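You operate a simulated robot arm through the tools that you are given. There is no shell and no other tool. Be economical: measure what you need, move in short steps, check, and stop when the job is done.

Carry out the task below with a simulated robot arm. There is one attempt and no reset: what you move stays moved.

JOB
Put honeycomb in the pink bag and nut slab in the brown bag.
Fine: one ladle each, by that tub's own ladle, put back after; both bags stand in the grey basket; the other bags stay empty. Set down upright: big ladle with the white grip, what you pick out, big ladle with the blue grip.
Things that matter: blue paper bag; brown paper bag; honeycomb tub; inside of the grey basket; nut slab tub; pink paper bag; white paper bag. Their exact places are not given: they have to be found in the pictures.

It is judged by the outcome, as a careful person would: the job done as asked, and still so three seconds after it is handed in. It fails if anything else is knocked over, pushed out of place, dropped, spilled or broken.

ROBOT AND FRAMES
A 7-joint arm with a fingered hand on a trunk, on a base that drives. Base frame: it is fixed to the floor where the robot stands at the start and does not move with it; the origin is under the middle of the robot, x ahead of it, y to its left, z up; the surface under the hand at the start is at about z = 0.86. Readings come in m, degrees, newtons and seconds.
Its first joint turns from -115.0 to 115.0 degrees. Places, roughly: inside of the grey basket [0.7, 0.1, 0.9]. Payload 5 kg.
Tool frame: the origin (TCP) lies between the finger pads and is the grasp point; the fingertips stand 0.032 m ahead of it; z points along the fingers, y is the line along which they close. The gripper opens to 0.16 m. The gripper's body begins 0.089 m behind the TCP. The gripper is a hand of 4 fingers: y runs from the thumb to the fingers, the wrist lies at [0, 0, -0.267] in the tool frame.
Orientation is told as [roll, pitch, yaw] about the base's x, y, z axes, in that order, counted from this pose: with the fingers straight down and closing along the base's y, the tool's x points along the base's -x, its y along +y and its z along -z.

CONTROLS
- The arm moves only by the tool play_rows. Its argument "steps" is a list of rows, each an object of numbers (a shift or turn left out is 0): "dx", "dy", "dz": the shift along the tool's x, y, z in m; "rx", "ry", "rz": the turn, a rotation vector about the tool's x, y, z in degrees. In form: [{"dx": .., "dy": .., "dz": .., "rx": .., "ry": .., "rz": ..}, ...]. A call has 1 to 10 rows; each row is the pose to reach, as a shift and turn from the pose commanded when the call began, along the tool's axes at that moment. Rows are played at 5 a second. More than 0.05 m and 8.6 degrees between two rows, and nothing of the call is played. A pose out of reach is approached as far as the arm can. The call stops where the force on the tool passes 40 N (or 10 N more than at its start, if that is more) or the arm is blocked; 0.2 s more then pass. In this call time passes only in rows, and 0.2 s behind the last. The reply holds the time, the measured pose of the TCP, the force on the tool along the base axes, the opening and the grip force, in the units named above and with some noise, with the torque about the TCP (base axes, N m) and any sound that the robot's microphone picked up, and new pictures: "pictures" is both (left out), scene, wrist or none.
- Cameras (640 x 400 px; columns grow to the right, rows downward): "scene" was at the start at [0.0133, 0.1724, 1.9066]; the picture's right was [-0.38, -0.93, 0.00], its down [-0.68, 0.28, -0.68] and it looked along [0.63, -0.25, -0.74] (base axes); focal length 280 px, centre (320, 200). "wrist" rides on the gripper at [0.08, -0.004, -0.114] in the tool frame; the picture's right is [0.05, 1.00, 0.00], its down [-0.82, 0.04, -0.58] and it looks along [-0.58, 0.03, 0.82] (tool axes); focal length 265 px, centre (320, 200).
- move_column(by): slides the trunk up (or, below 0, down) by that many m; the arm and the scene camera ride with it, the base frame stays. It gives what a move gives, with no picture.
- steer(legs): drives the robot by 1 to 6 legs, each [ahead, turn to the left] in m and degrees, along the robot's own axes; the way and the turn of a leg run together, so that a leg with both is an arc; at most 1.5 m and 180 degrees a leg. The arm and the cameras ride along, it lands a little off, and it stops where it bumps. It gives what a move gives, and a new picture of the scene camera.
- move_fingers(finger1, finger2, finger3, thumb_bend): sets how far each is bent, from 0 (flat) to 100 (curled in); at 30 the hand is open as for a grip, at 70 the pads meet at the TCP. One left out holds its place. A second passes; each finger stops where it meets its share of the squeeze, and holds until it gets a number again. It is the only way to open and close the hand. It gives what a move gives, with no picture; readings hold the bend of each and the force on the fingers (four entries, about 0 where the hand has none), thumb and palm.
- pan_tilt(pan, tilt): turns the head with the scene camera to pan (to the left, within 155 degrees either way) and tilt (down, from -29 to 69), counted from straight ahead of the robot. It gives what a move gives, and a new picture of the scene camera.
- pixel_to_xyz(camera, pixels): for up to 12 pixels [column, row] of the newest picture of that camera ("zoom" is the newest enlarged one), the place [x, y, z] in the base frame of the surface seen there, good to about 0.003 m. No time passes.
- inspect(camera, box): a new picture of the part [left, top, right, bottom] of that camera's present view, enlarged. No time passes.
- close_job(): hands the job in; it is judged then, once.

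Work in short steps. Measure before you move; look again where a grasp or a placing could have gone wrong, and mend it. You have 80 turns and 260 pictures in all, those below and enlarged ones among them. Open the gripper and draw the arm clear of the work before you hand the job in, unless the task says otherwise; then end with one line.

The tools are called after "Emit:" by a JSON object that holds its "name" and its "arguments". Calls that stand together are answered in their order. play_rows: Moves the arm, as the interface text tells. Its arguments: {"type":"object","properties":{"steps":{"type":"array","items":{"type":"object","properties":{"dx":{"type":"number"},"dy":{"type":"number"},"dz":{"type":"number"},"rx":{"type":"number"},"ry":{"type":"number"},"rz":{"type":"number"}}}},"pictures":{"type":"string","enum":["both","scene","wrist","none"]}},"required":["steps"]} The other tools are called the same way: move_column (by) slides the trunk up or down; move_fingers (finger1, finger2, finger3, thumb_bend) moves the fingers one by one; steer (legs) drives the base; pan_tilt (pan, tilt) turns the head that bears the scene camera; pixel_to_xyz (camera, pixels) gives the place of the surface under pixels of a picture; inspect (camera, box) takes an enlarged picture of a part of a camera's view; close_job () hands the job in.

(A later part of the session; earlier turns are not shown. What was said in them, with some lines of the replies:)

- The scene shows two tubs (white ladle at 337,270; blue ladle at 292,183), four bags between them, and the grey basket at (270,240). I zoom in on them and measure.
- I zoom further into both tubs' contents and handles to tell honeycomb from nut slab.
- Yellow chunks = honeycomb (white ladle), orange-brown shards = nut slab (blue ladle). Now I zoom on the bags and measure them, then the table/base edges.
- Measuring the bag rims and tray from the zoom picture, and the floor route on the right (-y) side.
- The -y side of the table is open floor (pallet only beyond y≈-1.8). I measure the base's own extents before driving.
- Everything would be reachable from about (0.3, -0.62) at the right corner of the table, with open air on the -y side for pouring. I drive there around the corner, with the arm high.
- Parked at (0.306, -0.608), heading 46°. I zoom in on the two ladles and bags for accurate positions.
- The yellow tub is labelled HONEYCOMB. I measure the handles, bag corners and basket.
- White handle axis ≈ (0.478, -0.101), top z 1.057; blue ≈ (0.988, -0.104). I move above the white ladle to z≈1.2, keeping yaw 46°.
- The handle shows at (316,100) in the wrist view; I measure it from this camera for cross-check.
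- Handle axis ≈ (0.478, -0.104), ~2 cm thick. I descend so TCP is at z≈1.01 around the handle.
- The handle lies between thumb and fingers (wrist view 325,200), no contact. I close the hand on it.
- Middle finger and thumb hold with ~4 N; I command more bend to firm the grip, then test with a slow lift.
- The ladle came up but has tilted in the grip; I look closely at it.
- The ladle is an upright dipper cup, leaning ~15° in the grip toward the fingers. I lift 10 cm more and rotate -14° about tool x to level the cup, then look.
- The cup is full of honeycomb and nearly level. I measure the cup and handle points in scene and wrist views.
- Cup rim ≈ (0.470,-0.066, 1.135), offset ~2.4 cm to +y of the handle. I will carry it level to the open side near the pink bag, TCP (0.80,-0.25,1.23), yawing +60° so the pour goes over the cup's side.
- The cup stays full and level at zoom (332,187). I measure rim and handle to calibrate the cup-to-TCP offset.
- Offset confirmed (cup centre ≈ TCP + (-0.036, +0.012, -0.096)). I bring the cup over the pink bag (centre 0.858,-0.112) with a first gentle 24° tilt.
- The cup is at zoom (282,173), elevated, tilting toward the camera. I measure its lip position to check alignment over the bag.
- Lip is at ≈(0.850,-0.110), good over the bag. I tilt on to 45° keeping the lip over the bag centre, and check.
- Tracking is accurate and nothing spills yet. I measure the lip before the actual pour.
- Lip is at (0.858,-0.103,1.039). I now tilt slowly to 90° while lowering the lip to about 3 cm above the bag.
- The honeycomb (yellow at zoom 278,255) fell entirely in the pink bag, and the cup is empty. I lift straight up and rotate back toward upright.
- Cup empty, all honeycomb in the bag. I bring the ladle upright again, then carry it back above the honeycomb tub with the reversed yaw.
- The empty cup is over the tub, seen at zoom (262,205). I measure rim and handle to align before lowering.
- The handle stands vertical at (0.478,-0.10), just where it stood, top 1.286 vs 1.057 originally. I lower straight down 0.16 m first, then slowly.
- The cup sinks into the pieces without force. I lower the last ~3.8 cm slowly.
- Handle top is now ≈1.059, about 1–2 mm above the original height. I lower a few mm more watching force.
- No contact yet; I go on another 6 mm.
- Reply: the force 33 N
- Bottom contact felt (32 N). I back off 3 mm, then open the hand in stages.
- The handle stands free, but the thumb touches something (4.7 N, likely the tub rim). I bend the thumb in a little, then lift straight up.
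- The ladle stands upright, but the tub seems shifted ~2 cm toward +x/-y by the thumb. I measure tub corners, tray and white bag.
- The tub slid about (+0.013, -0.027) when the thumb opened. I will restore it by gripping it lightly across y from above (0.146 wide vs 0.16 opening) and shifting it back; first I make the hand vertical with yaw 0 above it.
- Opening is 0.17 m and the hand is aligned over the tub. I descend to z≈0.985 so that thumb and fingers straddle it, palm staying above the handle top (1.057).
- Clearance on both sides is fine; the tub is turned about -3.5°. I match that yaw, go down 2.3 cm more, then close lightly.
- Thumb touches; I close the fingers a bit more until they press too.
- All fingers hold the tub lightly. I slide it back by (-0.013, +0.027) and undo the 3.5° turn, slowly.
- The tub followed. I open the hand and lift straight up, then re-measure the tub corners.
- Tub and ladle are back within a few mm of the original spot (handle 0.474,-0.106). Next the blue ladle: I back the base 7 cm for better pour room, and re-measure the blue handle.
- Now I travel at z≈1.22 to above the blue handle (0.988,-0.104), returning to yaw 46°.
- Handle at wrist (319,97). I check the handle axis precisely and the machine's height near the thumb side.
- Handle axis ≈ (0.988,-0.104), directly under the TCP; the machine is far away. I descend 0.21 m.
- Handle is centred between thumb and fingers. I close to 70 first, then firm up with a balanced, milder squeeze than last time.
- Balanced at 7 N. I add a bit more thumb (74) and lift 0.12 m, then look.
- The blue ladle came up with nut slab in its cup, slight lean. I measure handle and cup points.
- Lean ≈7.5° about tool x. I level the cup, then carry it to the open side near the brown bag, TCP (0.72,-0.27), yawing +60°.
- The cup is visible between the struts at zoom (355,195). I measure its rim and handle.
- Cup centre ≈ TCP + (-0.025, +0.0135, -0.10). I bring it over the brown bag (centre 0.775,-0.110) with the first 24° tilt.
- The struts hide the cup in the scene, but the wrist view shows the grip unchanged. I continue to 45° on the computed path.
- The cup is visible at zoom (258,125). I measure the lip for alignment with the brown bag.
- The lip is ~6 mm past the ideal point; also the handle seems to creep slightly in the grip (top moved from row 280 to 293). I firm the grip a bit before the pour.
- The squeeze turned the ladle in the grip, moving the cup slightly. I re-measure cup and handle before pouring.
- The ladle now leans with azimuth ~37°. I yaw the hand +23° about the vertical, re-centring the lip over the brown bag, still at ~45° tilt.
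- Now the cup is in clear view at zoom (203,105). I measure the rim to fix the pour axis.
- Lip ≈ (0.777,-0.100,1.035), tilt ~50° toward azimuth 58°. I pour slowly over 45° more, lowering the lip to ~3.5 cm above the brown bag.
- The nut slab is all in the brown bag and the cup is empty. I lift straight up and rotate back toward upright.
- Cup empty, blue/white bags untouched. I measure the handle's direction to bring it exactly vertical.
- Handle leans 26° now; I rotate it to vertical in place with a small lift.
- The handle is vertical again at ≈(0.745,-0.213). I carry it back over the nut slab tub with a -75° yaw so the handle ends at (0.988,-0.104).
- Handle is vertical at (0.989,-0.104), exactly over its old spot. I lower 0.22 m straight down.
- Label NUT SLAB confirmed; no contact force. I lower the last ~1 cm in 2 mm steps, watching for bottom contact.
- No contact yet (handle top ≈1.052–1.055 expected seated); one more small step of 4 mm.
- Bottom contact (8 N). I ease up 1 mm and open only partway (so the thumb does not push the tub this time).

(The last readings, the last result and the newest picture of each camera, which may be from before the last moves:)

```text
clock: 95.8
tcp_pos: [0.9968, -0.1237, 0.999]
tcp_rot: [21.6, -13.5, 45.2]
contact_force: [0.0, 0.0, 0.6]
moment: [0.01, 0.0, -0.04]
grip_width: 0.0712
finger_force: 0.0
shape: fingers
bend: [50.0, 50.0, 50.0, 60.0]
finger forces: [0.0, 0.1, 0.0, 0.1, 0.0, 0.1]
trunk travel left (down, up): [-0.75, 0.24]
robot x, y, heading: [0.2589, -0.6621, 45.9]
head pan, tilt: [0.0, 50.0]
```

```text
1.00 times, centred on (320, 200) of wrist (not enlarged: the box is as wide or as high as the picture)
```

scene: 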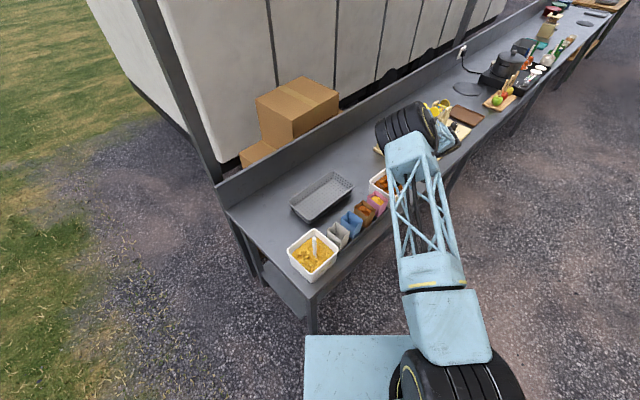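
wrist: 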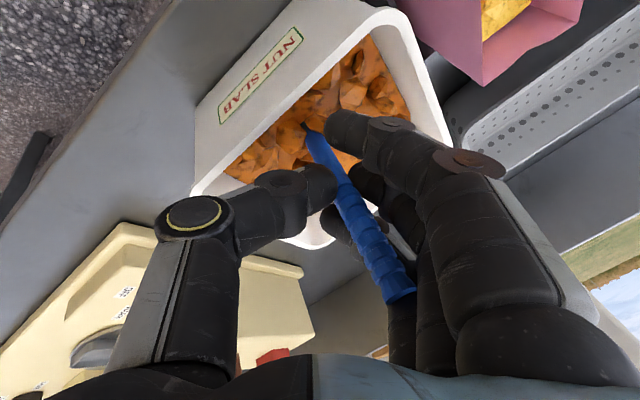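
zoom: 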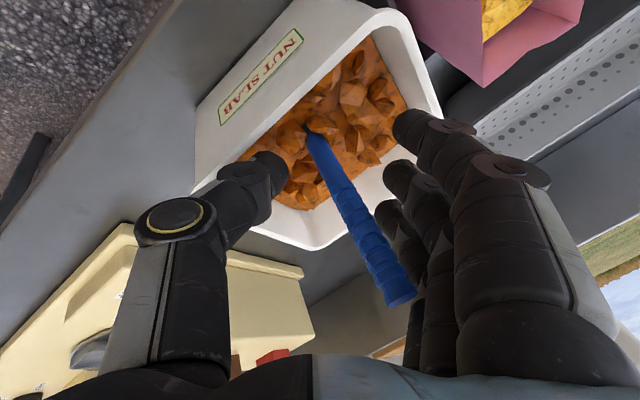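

The ladle stands free. I lift the hand straight up along the handle axis.

Emit:
{"name": "play_rows", "arguments": {"steps": [{"dx": -0.0047, "dy": 0.0071, "dz": -0.0181}, {"dx": -0.0093, "dy": 0.0142, "dz": -0.0362}, {"dx": -0.0163, "dy": 0.0248, "dz": -0.0634}, {"dx": -0.0257, "dy": 0.039, "dz": -0.0996}, {"dx": -0.035, "dy": 0.0532, "dz": -0.1358}, {"dx": -0.0443, "dy": 0.0674, "dz": -0.172}, {"dx": -0.0513, "dy": 0.0781, "dz": -0.1992}]}}

Emit:
{"name": "inspect", "arguments": {"camera": "wrist", "box": [120, 0, 440, 200]}}

Emit:
{"name": "pixel_to_xyz", "arguments": {"camera": "zoom", "pixels": [[320, 200], [240, 60], [160, 50]]}}

```text
clock: 97.4
tcp_pos: [0.995, -0.1263, 1.2188]
tcp_rot: [21.4, -13.4, 45.3]
contact_force: [-0.1, 0.0, 0.1]
moment: [0.0, -0.02, 0.01]
grip_width: 0.0717
finger_force: 0.1
shape: fingers
bend: [50.0, 50.0, 50.0, 60.0]
finger forces: [0.1, 0.0, 0.1, 0.1, 0.0, 0.1]
trunk travel left (down, up): [-0.75, 0.24]
robot x, y, heading: [0.2606, -0.66, 45.9]
head pan, tilt: [0.0, 50.0]
```

scene: 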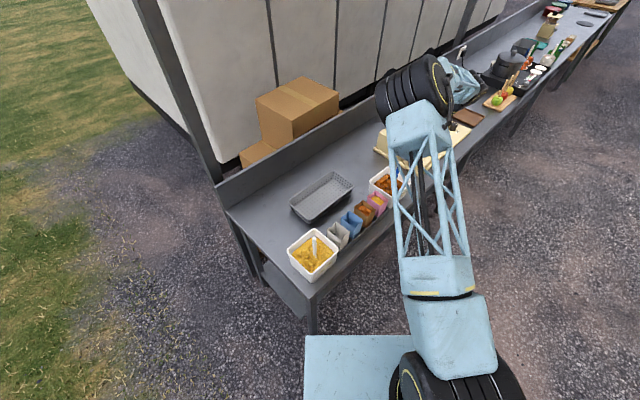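
wrist: 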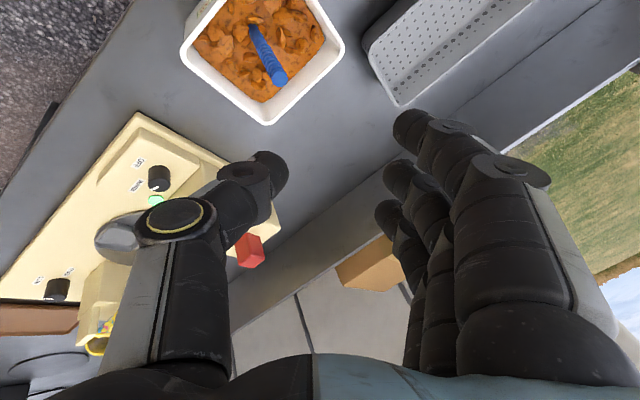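

```text
2.00 times, centred on (280, 100) of wrist
```

zoom: 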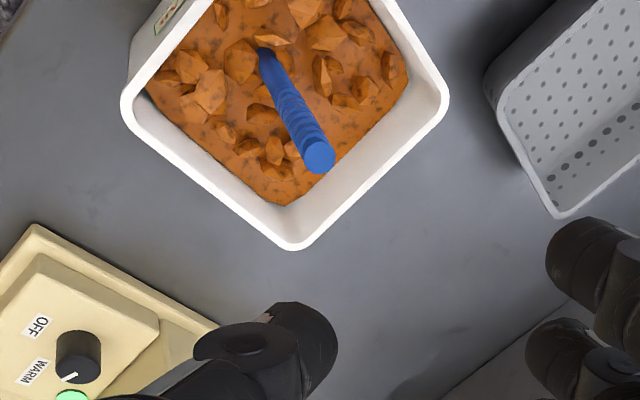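

```text
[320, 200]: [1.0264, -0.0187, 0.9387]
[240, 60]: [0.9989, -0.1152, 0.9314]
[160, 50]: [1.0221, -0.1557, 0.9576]
```

Both ladles are back, tub not moved. Now the bags: I open the hand, level it to yaw 0 and move above the pink bag (0.857,-0.1115).

Emit:
{"name": "play_rows", "arguments": {"steps": [{"dx": 0.0153, "dy": 0.0105, "dz": 0.0158, "rx": 3.64, "ry": 0.59, "rz": 6.72}, {"dx": 0.0306, "dy": 0.0209, "dz": 0.0315, "rx": 7.28, "ry": 1.18, "rz": 13.45}, {"dx": 0.0459, "dy": 0.0314, "dz": 0.0473, "rx": 10.92, "ry": 1.77, "rz": 20.17}, {"dx": 0.0612, "dy": 0.0418, "dz": 0.0631, "rx": 14.56, "ry": 2.36, "rz": 26.89}, {"dx": 0.0765, "dy": 0.0523, "dz": 0.0789, "rx": 18.2, "ry": 2.95, "rz": 33.61}, {"dx": 0.0918, "dy": 0.0627, "dz": 0.0946, "rx": 21.84, "ry": 3.54, "rz": 40.34}, {"dx": 0.1071, "dy": 0.0732, "dz": 0.1104, "rx": 25.48, "ry": 4.13, "rz": 47.06}, {"dx": 0.1071, "dy": 0.0732, "dz": 0.1104, "rx": 25.48, "ry": 4.13, "rz": 47.06}], "pictures": "none"}}

Emit:
{"name": "move_fingers", "arguments": {"finger1": 32, "finger2": 32, "finger3": 32, "thumb_bend": 32}}

Emit:
{"name": "inspect", "arguments": {"camera": "wrist", "box": [0, 0, 640, 400]}}

Emit:
{"name": "pixel_to_xyz", "arguments": {"camera": "wrist", "pixels": [[300, 60], [320, 80], [340, 60], [300, 100], [340, 100], [320, 130]]}}

```text
clock: 99.2
tcp_pos: [0.8581, -0.1101, 1.1183]
tcp_rot: [0.0, 0.0, -0.1]
contact_force: [0.3, 0.9, -0.4]
moment: [0.01, -0.01, -0.01]
grip_width: 0.0714
finger_force: 0.0
shape: fingers
bend: [50.0, 50.0, 50.0, 60.0]
finger forces: [0.0, 0.0, 0.0, 0.0, 0.0, 0.0]
trunk travel left (down, up): [-0.75, 0.24]
robot x, y, heading: [0.2571, -0.6556, 45.6]
head pan, tilt: [0.0, 50.0]
```

```text
clock: 100.2
tcp_pos: [0.8585, -0.1091, 1.1185]
tcp_rot: [0.1, -0.2, -0.1]
contact_force: [-0.8, 0.6, 0.1]
moment: [0.03, 0.0, 0.0]
grip_width: 0.1626
finger_force: 0.0
shape: fingers
bend: [32.0, 32.0, 32.0, 32.0]
finger forces: [0.0, 0.1, 0.1, 0.0, 0.0, 0.0]
trunk travel left (down, up): [-0.75, 0.24]
robot x, y, heading: [0.2597, -0.6579, 45.7]
head pan, tilt: [0.0, 50.0]
```

```text
1.00 times, centred on (320, 200) of wrist (not enlarged: the box is as wide or as high as the picture)
```

zoom: 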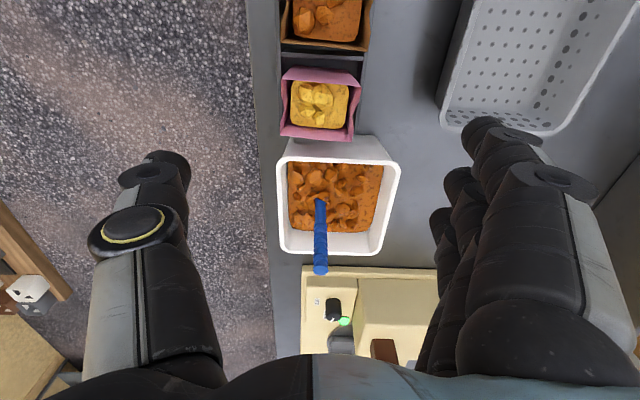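

```text
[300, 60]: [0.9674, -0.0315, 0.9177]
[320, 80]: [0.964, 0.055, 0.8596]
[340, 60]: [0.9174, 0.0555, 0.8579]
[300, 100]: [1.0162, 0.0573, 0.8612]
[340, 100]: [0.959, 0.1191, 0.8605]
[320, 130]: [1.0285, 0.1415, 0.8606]
```

The pink bag is centred in column (318) under the hand. I descend to z≈0.957 and close gently across its y sides.

Emit:
{"name": "play_rows", "arguments": {"steps": [{"dy": -0.001, "dz": 0.04}, {"dy": -0.001, "dz": 0.08}, {"dy": -0.001, "dz": 0.12}, {"dy": -0.001, "dz": 0.145}, {"dy": -0.001, "dz": 0.161}], "pictures": "none"}}

Emit:
{"name": "move_fingers", "arguments": {"finger1": 50, "finger2": 50, "finger3": 50, "thumb_bend": 50}}

Emit:
{"name": "move_fingers", "arguments": {"finger1": 58, "finger2": 58, "finger3": 58, "thumb_bend": 58}}

Emit:
{"name": "inspect", "arguments": {"camera": "wrist", "box": [0, 0, 640, 400]}}

```text
clock: 101.4
tcp_pos: [0.8605, -0.1085, 0.9582]
tcp_rot: [0.1, -0.1, -0.1]
contact_force: [0.9, 0.3, 0.3]
moment: [-0.05, -0.06, 0.01]
grip_width: 0.1622
finger_force: 0.0
shape: fingers
bend: [32.0, 32.0, 32.0, 32.0]
finger forces: [0.0, 0.0, 0.1, 0.0, 0.0, 0.0]
trunk travel left (down, up): [-0.75, 0.24]
robot x, y, heading: [0.2601, -0.6557, 45.9]
head pan, tilt: [0.0, 50.0]
```

```text
clock: 102.4
tcp_pos: [0.8592, -0.1088, 0.9571]
tcp_rot: [0.1, -0.2, 0.0]
contact_force: [-0.1, 0.4, -0.8]
moment: [0.0, 0.0, 0.03]
grip_width: 0.0921
finger_force: 0.1
shape: fingers
bend: [50.0, 50.0, 50.0, 50.0]
finger forces: [0.0, 0.0, 0.0, 0.0, 0.0, 0.0]
trunk travel left (down, up): [-0.75, 0.24]
robot x, y, heading: [0.2596, -0.6574, 45.9]
head pan, tilt: [0.0, 50.0]
```

```text
clock: 103.4
tcp_pos: [0.8601, -0.1079, 0.9572]
tcp_rot: [0.0, -0.1, -0.1]
contact_force: [-0.2, 0.1, -0.2]
moment: [-0.01, 0.01, 0.0]
grip_width: 0.0768
finger_force: 11.8
shape: fingers
bend: [55.0, 52.0, 56.0, 54.0]
finger forces: [6.8, 4.9, 4.2, 0.1, 8.2, 0.0]
trunk travel left (down, up): [-0.75, 0.24]
robot x, y, heading: [0.2607, -0.662, 45.9]
head pan, tilt: [0.0, 50.0]
```

```text
1.00 times, centred on (320, 200) of wrist (not enlarged: the box is as wide or as high as the picture)
```

zoom: 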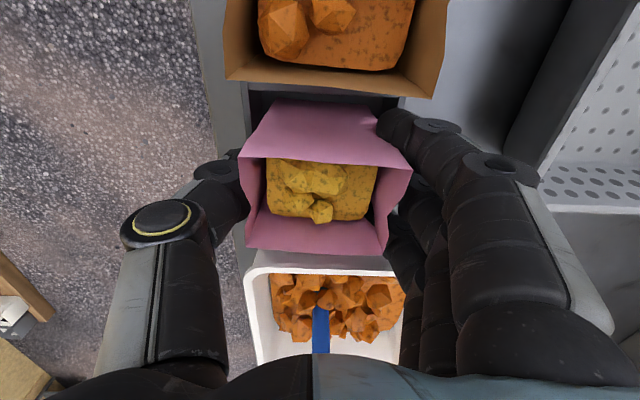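

Bag held evenly (≈12 N). I lift it 0.13 m and carry it over the basket to about (0.80, 0.11).

Emit:
{"name": "play_rows", "arguments": {"steps": [{"dz": -0.02}, {"dz": -0.05}, {"dz": -0.08}, {"dz": -0.11}, {"dz": -0.13}, {"dz": -0.13}], "pictures": "none"}}

Emit:
{"name": "play_rows", "arguments": {"steps": [{"dx": 0.008, "dy": 0.031}, {"dx": 0.017, "dy": 0.062}, {"dx": 0.025, "dy": 0.093}, {"dx": 0.034, "dy": 0.125}, {"dx": 0.042, "dy": 0.156}, {"dx": 0.051, "dy": 0.187}, {"dx": 0.059, "dy": 0.218}, {"dx": 0.059, "dy": 0.218}]}}

Emit:
{"name": "inspect", "arguments": {"camera": "scene", "box": [280, 130, 420, 270]}}

Emit:
{"name": "pixel_to_xyz", "arguments": {"camera": "wrist", "pixels": [[320, 120], [320, 240], [255, 160], [400, 165], [320, 190]]}}

```text
clock: 104.8
tcp_pos: [0.8601, -0.1093, 1.0899]
tcp_rot: [0.1, -0.1, -0.1]
contact_force: [1.0, -0.4, 0.2]
moment: [-0.02, 0.01, 0.01]
grip_width: 0.0768
finger_force: 12.3
shape: fingers
bend: [55.0, 52.0, 56.0, 54.0]
finger forces: [7.3, 4.9, 4.9, 0.1, 8.2, 0.1]
trunk travel left (down, up): [-0.75, 0.24]
robot x, y, heading: [0.2594, -0.6591, 45.9]
head pan, tilt: [0.0, 50.0]
```

```text
clock: 106.6
tcp_pos: [0.7988, 0.107, 1.0882]
tcp_rot: [0.2, -0.1, -0.1]
contact_force: [-0.2, -0.3, -0.3]
moment: [-0.02, -0.01, -0.01]
grip_width: 0.077
finger_force: 13.1
shape: fingers
bend: [55.0, 52.0, 56.0, 54.0]
finger forces: [7.6, 5.0, 5.5, 0.1, 8.0, 0.1]
trunk travel left (down, up): [-0.75, 0.24]
robot x, y, heading: [0.2612, -0.659, 45.8]
head pan, tilt: [0.0, 50.0]
```

scene: 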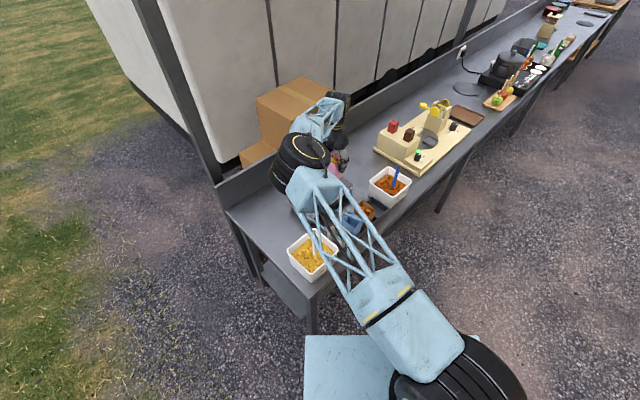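
wrist: 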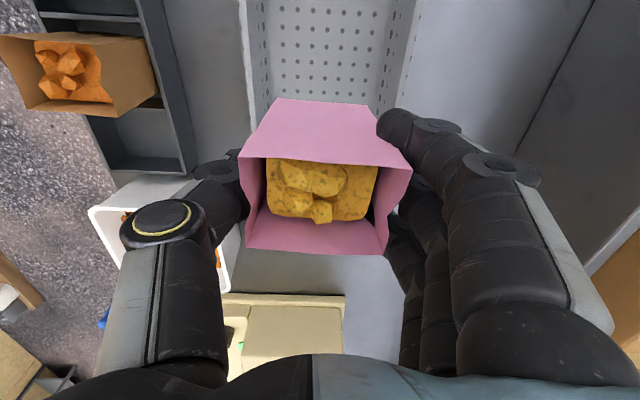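

```text
2.86 times, centred on (350, 200) of scene
```

zoom: 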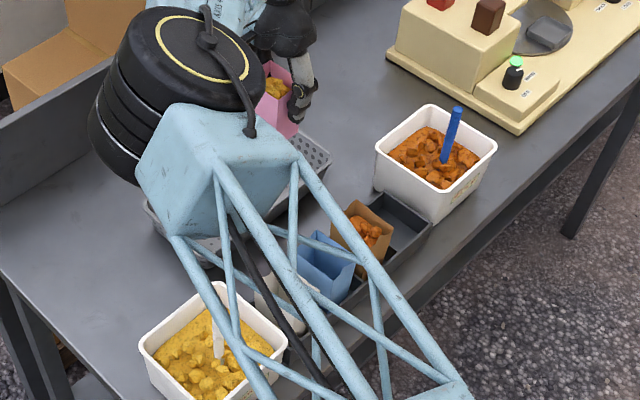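

```text
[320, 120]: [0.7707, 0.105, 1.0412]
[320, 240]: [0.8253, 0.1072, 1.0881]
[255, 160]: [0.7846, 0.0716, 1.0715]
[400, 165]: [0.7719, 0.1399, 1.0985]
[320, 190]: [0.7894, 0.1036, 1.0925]
```

The bag hangs level at (0.798,0.106), centred over the basket. I lower it 0.131 m to the basket floor, open a little, and lift off.

Emit:
{"name": "play_rows", "arguments": {"steps": [{"dz": 0.035}, {"dz": 0.07}, {"dz": 0.1}, {"dz": 0.118}, {"dz": 0.126}, {"dz": 0.131}, {"dz": 0.131}], "pictures": "none"}}

Emit:
{"name": "move_fingers", "arguments": {"finger1": 50, "finger2": 48, "finger3": 50, "thumb_bend": 48}}

Emit:
{"name": "inspect", "arguments": {"camera": "wrist", "box": [0, 0, 640, 400]}}

```text
clock: 108.2
tcp_pos: [0.7998, 0.1075, 0.956]
tcp_rot: [0.1, -0.2, -0.1]
contact_force: [-0.5, -0.2, 0.0]
moment: [-0.01, 0.02, -0.01]
grip_width: 0.0772
finger_force: 13.8
shape: fingers
bend: [55.0, 52.0, 56.0, 54.0]
finger forces: [7.9, 5.0, 6.2, 0.0, 7.9, 0.0]
trunk travel left (down, up): [-0.75, 0.24]
robot x, y, heading: [0.2597, -0.6574, 46.0]
head pan, tilt: [0.0, 50.0]
```

```text
clock: 109.2
tcp_pos: [0.8002, 0.1079, 0.9571]
tcp_rot: [0.1, -0.2, 0.0]
contact_force: [-0.1, -0.5, -0.2]
moment: [-0.03, 0.03, -0.04]
grip_width: 0.094
finger_force: 8.1
shape: fingers
bend: [50.0, 48.0, 51.0, 48.0]
finger forces: [7.6, 0.6, 7.4, 0.1, 0.1, 0.0]
trunk travel left (down, up): [-0.75, 0.24]
robot x, y, heading: [0.2595, -0.6584, 45.9]
head pan, tilt: [0.0, 50.0]
```

```text
1.00 times, centred on (320, 200) of wrist (not enlarged: the box is as wide or as high as the picture)
```

zoom: 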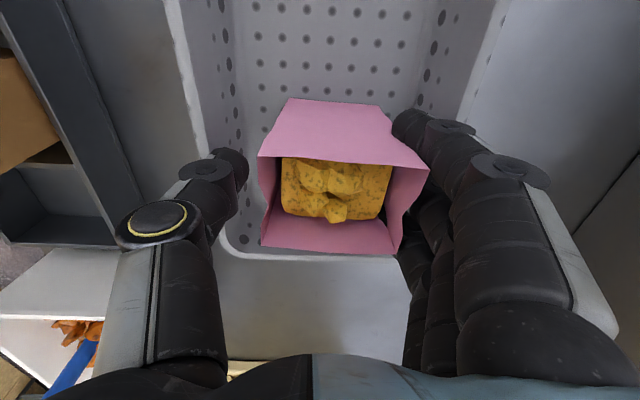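

Outer fingers 1 and 3 still show ~7 N (wedged on the bag's side corners). I open them one after the other, with thumb near as a stop, then look.

Emit:
{"name": "move_fingers", "arguments": {"finger1": 40}}

Emit:
{"name": "move_fingers", "arguments": {"finger3": 40, "finger2": 43}}

Emit:
{"name": "inspect", "arguments": {"camera": "wrist", "box": [0, 0, 640, 400]}}

```text
clock: 110.2
tcp_pos: [0.8005, 0.1075, 0.9577]
tcp_rot: [0.1, -0.1, -0.1]
contact_force: [0.3, -1.6, -0.3]
moment: [-0.01, 0.0, 0.03]
grip_width: 0.1133
finger_force: 0.2
shape: fingers
bend: [41.0, 48.0, 50.0, 48.0]
finger forces: [0.6, 0.0, 0.0, 0.0, 0.0, 0.0]
trunk travel left (down, up): [-0.75, 0.24]
robot x, y, heading: [0.2561, -0.6563, 45.8]
head pan, tilt: [0.0, 50.0]
```

```text
clock: 111.2
tcp_pos: [0.8002, 0.1068, 0.9575]
tcp_rot: [0.2, -0.1, 0.0]
contact_force: [-0.6, -0.5, -0.1]
moment: [0.0, -0.03, 0.0]
grip_width: 0.1132
finger_force: 0.4
shape: fingers
bend: [41.0, 43.0, 41.0, 48.0]
finger forces: [0.4, 0.1, 0.6, 0.0, 0.0, 0.0]
trunk travel left (down, up): [-0.75, 0.24]
robot x, y, heading: [0.2616, -0.6598, 45.9]
head pan, tilt: [0.0, 50.0]
```

```text
1.00 times, centred on (320, 200) of wrist (not enlarged: the box is as wide or as high as the picture)
```

zoom: 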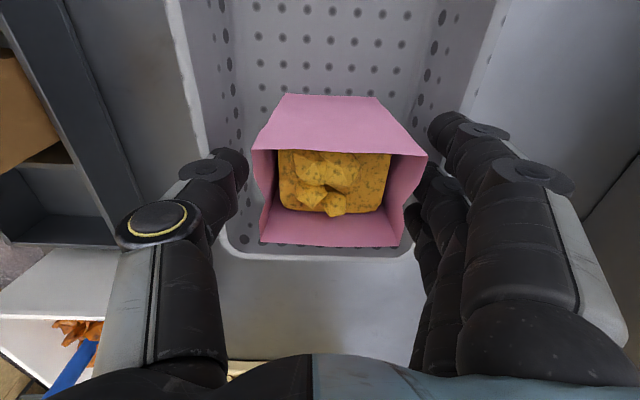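

The bag stands free in the basket. I lift straight up, move above the brown bag (0.774,-0.110) and reopen the hand.

Emit:
{"name": "play_rows", "arguments": {"steps": [{"dz": -0.015}, {"dz": -0.03}, {"dz": -0.06}, {"dz": -0.1}, {"dz": -0.14}, {"dz": -0.16}], "pictures": "wrist"}}

Emit:
{"name": "play_rows", "arguments": {"steps": [{"dx": 0.004, "dy": -0.036}, {"dx": 0.009, "dy": -0.072}, {"dx": 0.013, "dy": -0.108}, {"dx": 0.017, "dy": -0.144}, {"dx": 0.022, "dy": -0.181}, {"dx": 0.026, "dy": -0.217}, {"dx": 0.026, "dy": -0.217}], "pictures": "none"}}

Emit:
{"name": "move_fingers", "arguments": {"finger1": 33, "finger2": 33, "finger3": 33, "thumb_bend": 33}}

Emit:
{"name": "inspect", "arguments": {"camera": "wrist", "box": [0, 0, 640, 400]}}

Emit:
{"name": "inspect", "arguments": {"camera": "scene", "box": [280, 130, 420, 270]}}

```text
clock: 112.6
tcp_pos: [0.7996, 0.108, 1.117]
tcp_rot: [0.2, -0.2, -0.1]
contact_force: [-0.7, -0.5, 0.2]
moment: [0.03, -0.03, 0.02]
grip_width: 0.1144
finger_force: 0.0
shape: fingers
bend: [40.0, 43.0, 40.0, 48.0]
finger forces: [0.0, 0.0, 0.0, 0.0, 0.0, 0.0]
trunk travel left (down, up): [-0.75, 0.24]
robot x, y, heading: [0.2573, -0.6587, 45.7]
head pan, tilt: [0.0, 50.0]
```

wrist: 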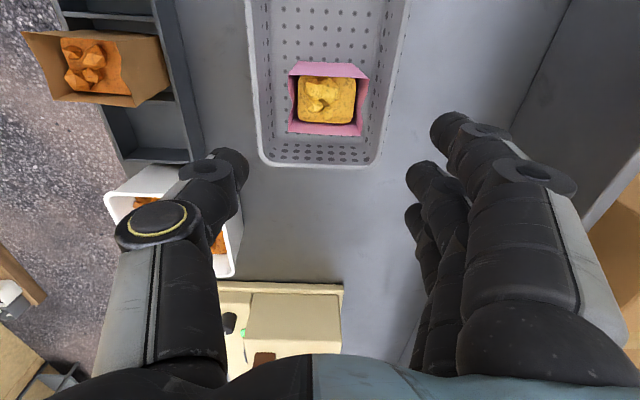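

```text
clock: 114.2
tcp_pos: [0.7746, -0.1064, 1.1163]
tcp_rot: [0.1, -0.2, 0.0]
contact_force: [-0.4, 0.7, -0.4]
moment: [-0.04, 0.01, -0.05]
grip_width: 0.1147
finger_force: 0.0
shape: fingers
bend: [40.0, 43.0, 40.0, 48.0]
finger forces: [0.0, 0.0, 0.0, 0.1, 0.0, 0.0]
trunk travel left (down, up): [-0.75, 0.24]
robot x, y, heading: [0.2558, -0.6603, 46.0]
head pan, tilt: [0.0, 50.0]
```

```text
clock: 115.2
tcp_pos: [0.776, -0.1075, 1.1148]
tcp_rot: [0.0, -0.2, -0.2]
contact_force: [-1.1, -0.1, 0.3]
moment: [-0.02, 0.02, 0.01]
grip_width: 0.1587
finger_force: 0.0
shape: fingers
bend: [33.0, 33.0, 33.0, 33.0]
finger forces: [0.0, 0.0, 0.0, 0.0, 0.0, 0.0]
trunk travel left (down, up): [-0.75, 0.24]
robot x, y, heading: [0.2624, -0.6585, 46.0]
head pan, tilt: [0.0, 50.0]
```

```text
1.00 times, centred on (320, 200) of wrist (not enlarged: the box is as wide or as high as the picture)
```

zoom: 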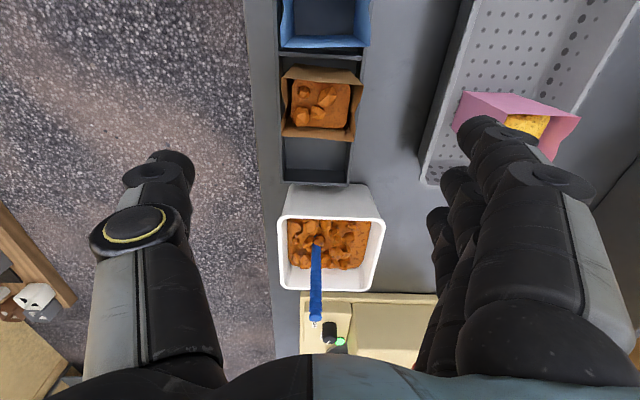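

```text
2.86 times, centred on (350, 200) of scene
```

zoom: 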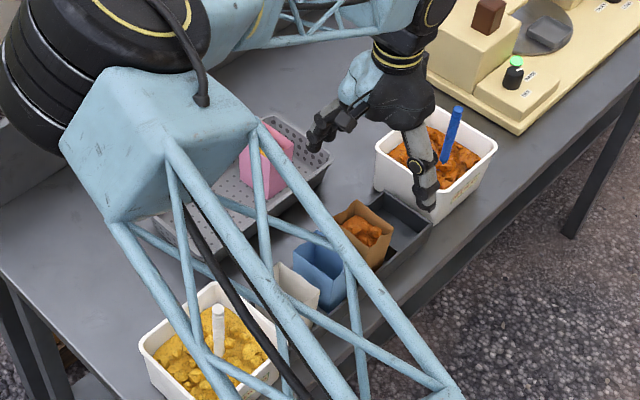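

Pink stands upright in the basket; brown is centred under the hand (320,103). I descend and grip it the same way.

Emit:
{"name": "play_rows", "arguments": {"steps": [{"dy": -0.002, "dz": 0.04}, {"dy": -0.002, "dz": 0.08}, {"dy": -0.002, "dz": 0.12}, {"dy": -0.002, "dz": 0.145}, {"dy": -0.002, "dz": 0.159}], "pictures": "none"}}

Emit:
{"name": "move_fingers", "arguments": {"finger1": 50, "finger2": 50, "finger3": 50, "thumb_bend": 50}}

Emit:
{"name": "move_fingers", "arguments": {"finger1": 58, "finger2": 58, "finger3": 58, "thumb_bend": 58}}

Emit:
{"name": "inspect", "arguments": {"camera": "wrist", "box": [0, 0, 640, 400]}}

```text
clock: 116.4
tcp_pos: [0.7742, -0.108, 0.9582]
tcp_rot: [0.2, -0.1, -0.1]
contact_force: [0.7, -0.3, -0.3]
moment: [-0.01, 0.01, 0.01]
grip_width: 0.1586
finger_force: 0.0
shape: fingers
bend: [33.0, 33.0, 33.0, 33.0]
finger forces: [0.0, 0.0, 0.0, 0.1, 0.0, 0.1]
trunk travel left (down, up): [-0.75, 0.24]
robot x, y, heading: [0.2581, -0.6578, 45.8]
head pan, tilt: [0.0, 50.0]
```

```text
clock: 117.4
tcp_pos: [0.7755, -0.108, 0.9589]
tcp_rot: [0.1, -0.1, -0.1]
contact_force: [0.8, 0.6, 0.3]
moment: [-0.01, -0.04, 0.01]
grip_width: 0.0923
finger_force: 0.0
shape: fingers
bend: [50.0, 50.0, 50.0, 50.0]
finger forces: [0.1, 0.0, 0.1, 0.0, 0.0, 0.0]
trunk travel left (down, up): [-0.75, 0.24]
robot x, y, heading: [0.2603, -0.6573, 45.8]
head pan, tilt: [0.0, 50.0]
```

```text
clock: 118.4
tcp_pos: [0.7743, -0.1089, 0.957]
tcp_rot: [0.2, -0.1, -0.1]
contact_force: [0.1, 1.0, 0.0]
moment: [0.02, -0.02, 0.01]
grip_width: 0.0764
finger_force: 12.8
shape: fingers
bend: [55.0, 52.0, 56.0, 54.0]
finger forces: [6.7, 4.9, 6.0, 0.1, 8.1, 0.0]
trunk travel left (down, up): [-0.75, 0.24]
robot x, y, heading: [0.2576, -0.6612, 46.0]
head pan, tilt: [0.0, 50.0]
```

```text
1.00 times, centred on (320, 200) of wrist (not enlarged: the box is as wide or as high as the picture)
```

zoom: 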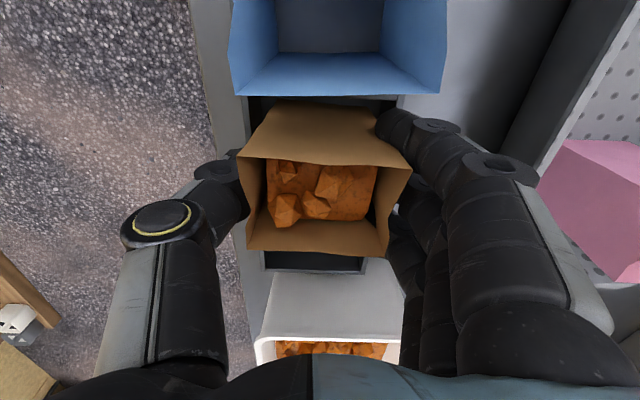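

Same even grip. I lift 0.15 m and carry it to above (0.685, 0.108) in the basket, clear of the pink bag.

Emit:
{"name": "play_rows", "arguments": {"steps": [{"dz": -0.02}, {"dz": -0.05}, {"dz": -0.08}, {"dz": -0.115}, {"dz": -0.15}, {"dz": -0.15}], "pictures": "none"}}

Emit:
{"name": "play_rows", "arguments": {"steps": [{"dx": 0.025, "dy": 0.015}, {"dx": 0.045, "dy": 0.045}, {"dx": 0.06, "dy": 0.08}, {"dx": 0.073, "dy": 0.115}, {"dx": 0.082, "dy": 0.15}, {"dx": 0.087, "dy": 0.185}, {"dx": 0.089, "dy": 0.216}, {"dx": 0.089, "dy": 0.216}]}}

Emit:
{"name": "inspect", "arguments": {"camera": "scene", "box": [280, 130, 420, 270]}}

Emit:
{"name": "pixel_to_xyz", "arguments": {"camera": "wrist", "pixels": [[320, 120], [320, 240], [255, 160], [400, 165]]}}

```text
clock: 119.8
tcp_pos: [0.7742, -0.113, 1.1072]
tcp_rot: [0.1, -0.1, -0.2]
contact_force: [0.8, 0.0, -0.1]
moment: [-0.02, -0.03, -0.03]
grip_width: 0.0762
finger_force: 13.5
shape: fingers
bend: [55.0, 52.0, 56.0, 54.0]
finger forces: [7.2, 4.8, 6.6, 0.1, 8.0, 0.0]
trunk travel left (down, up): [-0.75, 0.24]
robot x, y, heading: [0.2577, -0.659, 45.5]
head pan, tilt: [0.0, 50.0]
```

```text
clock: 121.6
tcp_pos: [0.6849, 0.1058, 1.1085]
tcp_rot: [0.2, -0.1, 0.0]
contact_force: [-0.5, 0.0, -0.7]
moment: [0.03, 0.0, 0.04]
grip_width: 0.0764
finger_force: 14.0
shape: fingers
bend: [55.0, 52.0, 56.0, 54.0]
finger forces: [8.0, 4.8, 8.0, 0.0, 7.9, 0.0]
trunk travel left (down, up): [-0.75, 0.24]
robot x, y, heading: [0.2594, -0.6596, 46.0]
head pan, tilt: [0.0, 50.0]
```

scene: 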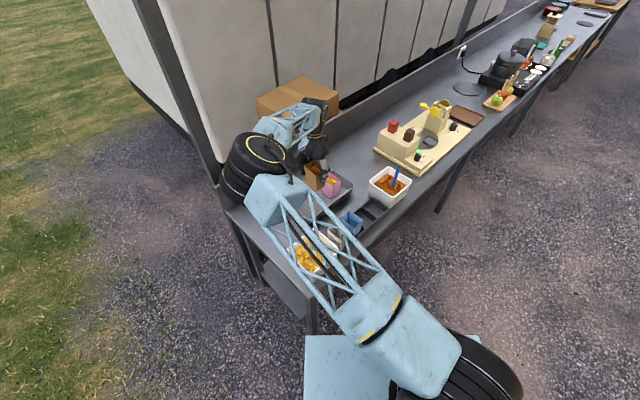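
wrist: 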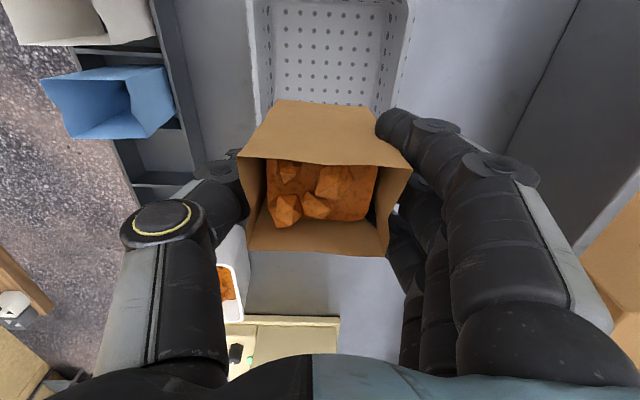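

```text
2.86 times, centred on (350, 200) of scene
```

zoom: 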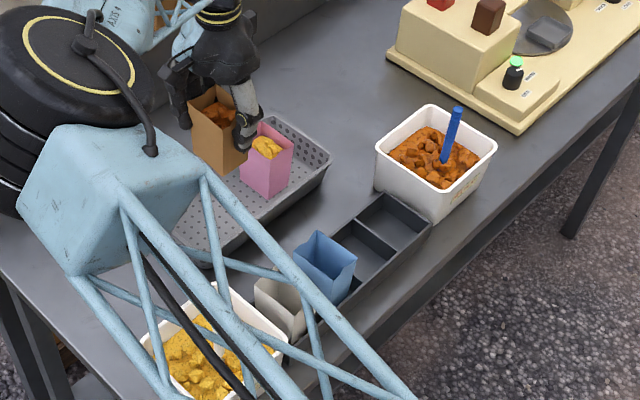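

```text
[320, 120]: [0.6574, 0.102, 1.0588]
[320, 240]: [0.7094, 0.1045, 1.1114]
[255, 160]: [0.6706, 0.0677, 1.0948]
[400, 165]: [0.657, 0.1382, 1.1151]
```

Brown is centred at (0.683,0.103), ~6 cm from the pink bag. I lower 0.151 m and release with the same finger sequence.

Emit:
{"name": "play_rows", "arguments": {"steps": [{"dz": 0.04}, {"dz": 0.08}, {"dz": 0.115}, {"dz": 0.136}, {"dz": 0.145}, {"dz": 0.151}, {"dz": 0.151}], "pictures": "none"}}

Emit:
{"name": "move_fingers", "arguments": {"finger1": 50, "finger2": 48, "finger3": 50, "thumb_bend": 48}}

Emit:
{"name": "move_fingers", "arguments": {"finger1": 41}}

Emit:
{"name": "move_fingers", "arguments": {"finger3": 41, "finger2": 43}}

Emit:
{"name": "inspect", "arguments": {"camera": "wrist", "box": [0, 0, 640, 400]}}

```text
clock: 123.2
tcp_pos: [0.6853, 0.1072, 0.9565]
tcp_rot: [0.2, -0.1, -0.1]
contact_force: [0.2, -0.4, -0.5]
moment: [0.01, -0.02, 0.0]
grip_width: 0.0765
finger_force: 15.1
shape: fingers
bend: [55.0, 52.0, 56.0, 54.0]
finger forces: [8.6, 4.7, 9.0, 0.0, 7.8, 0.0]
trunk travel left (down, up): [-0.75, 0.24]
robot x, y, heading: [0.2585, -0.6597, 46.0]
head pan, tilt: [0.0, 50.0]
```

```text
clock: 124.2
tcp_pos: [0.6859, 0.108, 0.957]
tcp_rot: [0.1, -0.1, 0.0]
contact_force: [0.5, -0.2, -0.5]
moment: [-0.01, 0.04, 0.01]
grip_width: 0.0938
finger_force: 9.9
shape: fingers
bend: [50.0, 48.0, 51.0, 48.0]
finger forces: [9.3, 0.8, 9.2, 0.0, 0.1, 0.0]
trunk travel left (down, up): [-0.75, 0.24]
robot x, y, heading: [0.2613, -0.6563, 45.9]
head pan, tilt: [0.0, 50.0]
```

```text
clock: 125.2
tcp_pos: [0.6853, 0.1067, 0.9591]
tcp_rot: [0.1, -0.1, -0.1]
contact_force: [-1.1, -0.5, 0.1]
moment: [0.0, 0.03, 0.03]
grip_width: 0.1124
finger_force: 0.0
shape: fingers
bend: [41.0, 48.0, 50.0, 48.0]
finger forces: [0.0, 0.0, 0.1, 0.0, 0.0, 0.0]
trunk travel left (down, up): [-0.75, 0.24]
robot x, y, heading: [0.2612, -0.658, 45.9]
head pan, tilt: [0.0, 50.0]
```

```text
clock: 126.2
tcp_pos: [0.6861, 0.1063, 0.9584]
tcp_rot: [0.1, -0.1, -0.1]
contact_force: [-0.2, -0.2, -0.4]
moment: [-0.01, 0.0, 0.0]
grip_width: 0.1125
finger_force: 0.2
shape: fingers
bend: [41.0, 43.0, 41.0, 48.0]
finger forces: [0.1, 0.0, 0.0, 0.0, 0.0, 0.0]
trunk travel left (down, up): [-0.75, 0.24]
robot x, y, heading: [0.2575, -0.6593, 45.9]
head pan, tilt: [0.0, 50.0]
```

```text
1.00 times, centred on (320, 200) of wrist (not enlarged: the box is as wide or as high as the picture)
5 turns are left
```

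zoom: 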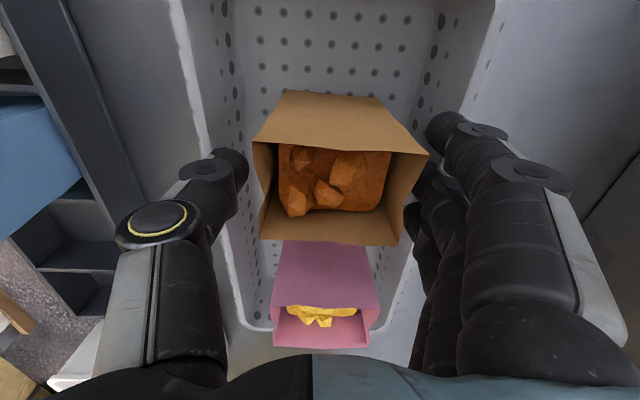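

Both bags stand in the basket and all fingers are free. I lift straight up, draw the arm away toward the robot side, open the hand and look over the whole scene.

Emit:
{"name": "play_rows", "arguments": {"steps": [{"dz": -0.015}, {"dz": -0.03}, {"dz": -0.06}, {"dz": -0.1}, {"dz": -0.14}, {"dz": -0.18}, {"dz": -0.22}, {"dz": -0.26}, {"dz": -0.3}], "pictures": "wrist"}}

Emit:
{"name": "play_rows", "arguments": {"steps": [{"dy": -0.045}, {"dy": -0.09}, {"dy": -0.135}, {"dy": -0.18}, {"dy": -0.225}, {"dy": -0.27}, {"dy": -0.315}, {"dy": -0.36}], "pictures": "scene"}}

Emit:
{"name": "move_fingers", "arguments": {"finger1": 30, "finger2": 30, "finger3": 30, "thumb_bend": 30}}

Emit:
{"name": "inspect", "arguments": {"camera": "scene", "box": [270, 140, 420, 290]}}

```text
clock: 128.2
tcp_pos: [0.6864, 0.1023, 1.2607]
tcp_rot: [0.1, -0.1, 0.1]
contact_force: [0.5, -0.4, -0.7]
moment: [0.03, 0.03, -0.01]
grip_width: 0.1125
finger_force: 0.1
shape: fingers
bend: [41.0, 43.0, 41.0, 48.0]
finger forces: [0.0, 0.0, 0.0, 0.1, 0.0, 0.0]
trunk travel left (down, up): [-0.75, 0.24]
robot x, y, heading: [0.2601, -0.6565, 45.9]
head pan, tilt: [0.0, 50.0]
```

wrist: 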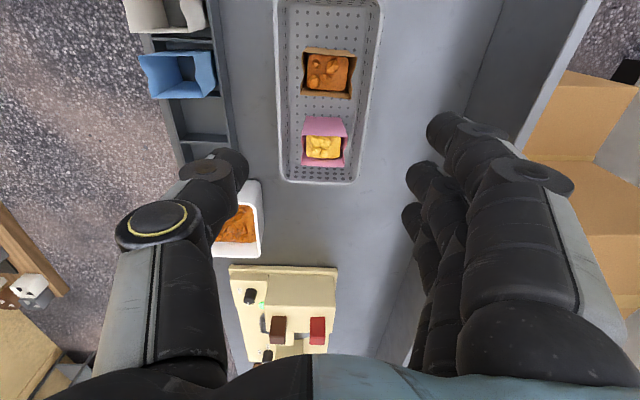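

```text
clock: 130.0
tcp_pos: [0.6842, -0.2559, 1.2559]
tcp_rot: [0.2, -0.1, -0.1]
contact_force: [0.7, 0.0, -0.3]
moment: [-0.01, 0.02, 0.01]
grip_width: 0.1128
finger_force: 0.1
shape: fingers
bend: [41.0, 43.0, 41.0, 48.0]
finger forces: [0.0, 0.0, 0.0, 0.1, 0.1, 0.0]
trunk travel left (down, up): [-0.75, 0.24]
robot x, y, heading: [0.2578, -0.655, 46.0]
head pan, tilt: [0.0, 50.0]
```

scene: 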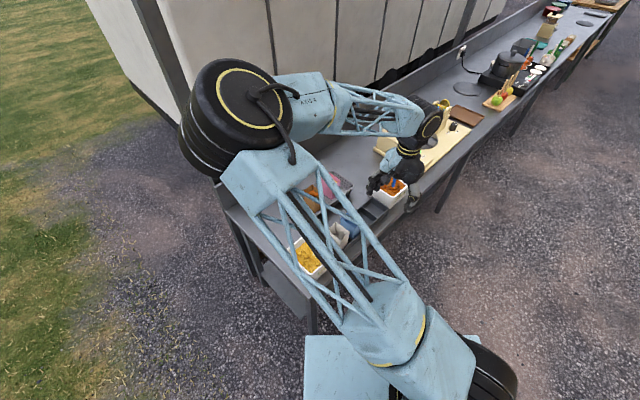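

```text
clock: 131.0
tcp_pos: [0.6853, -0.2548, 1.2559]
tcp_rot: [0.1, 0.0, 0.0]
contact_force: [0.6, 0.0, -0.2]
moment: [0.02, -0.01, -0.04]
grip_width: 0.1701
finger_force: 0.0
shape: fingers
bend: [30.0, 30.0, 30.0, 30.0]
finger forces: [0.0, 0.0, 0.1, 0.1, 0.1, 0.1]
trunk travel left (down, up): [-0.75, 0.24]
robot x, y, heading: [0.2585, -0.6615, 45.9]
head pan, tilt: [0.0, 50.0]
```

```text
2.67 times, centred on (345, 215) of scene
4 turns are left
```

zoom: 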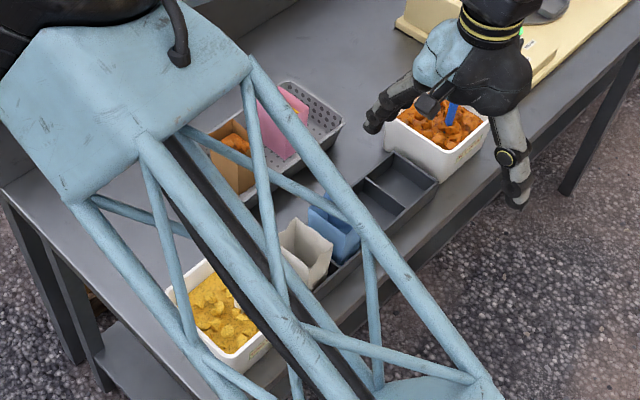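

Both filled bags stand upright in the basket, both ladles stand in their own tubs, the blue and white bags are empty in the tray, and the arm is clear with the hand open. I hand the job in.

Emit:
{"name": "close_job", "arguments": {}}

```text
The job is handed in.
```

I put one ladle of honeycomb in the pink bag and one of nut slab in the brown bag. Both bags stand upright in the grey basket, each ladle is back upright in its own tub, and the blue and white bags are still empty. While I was letting go of the white ladle, the thumb pushed the honeycomb tub about 3 cm; I slid it back to within a few millimetres of its original spot.
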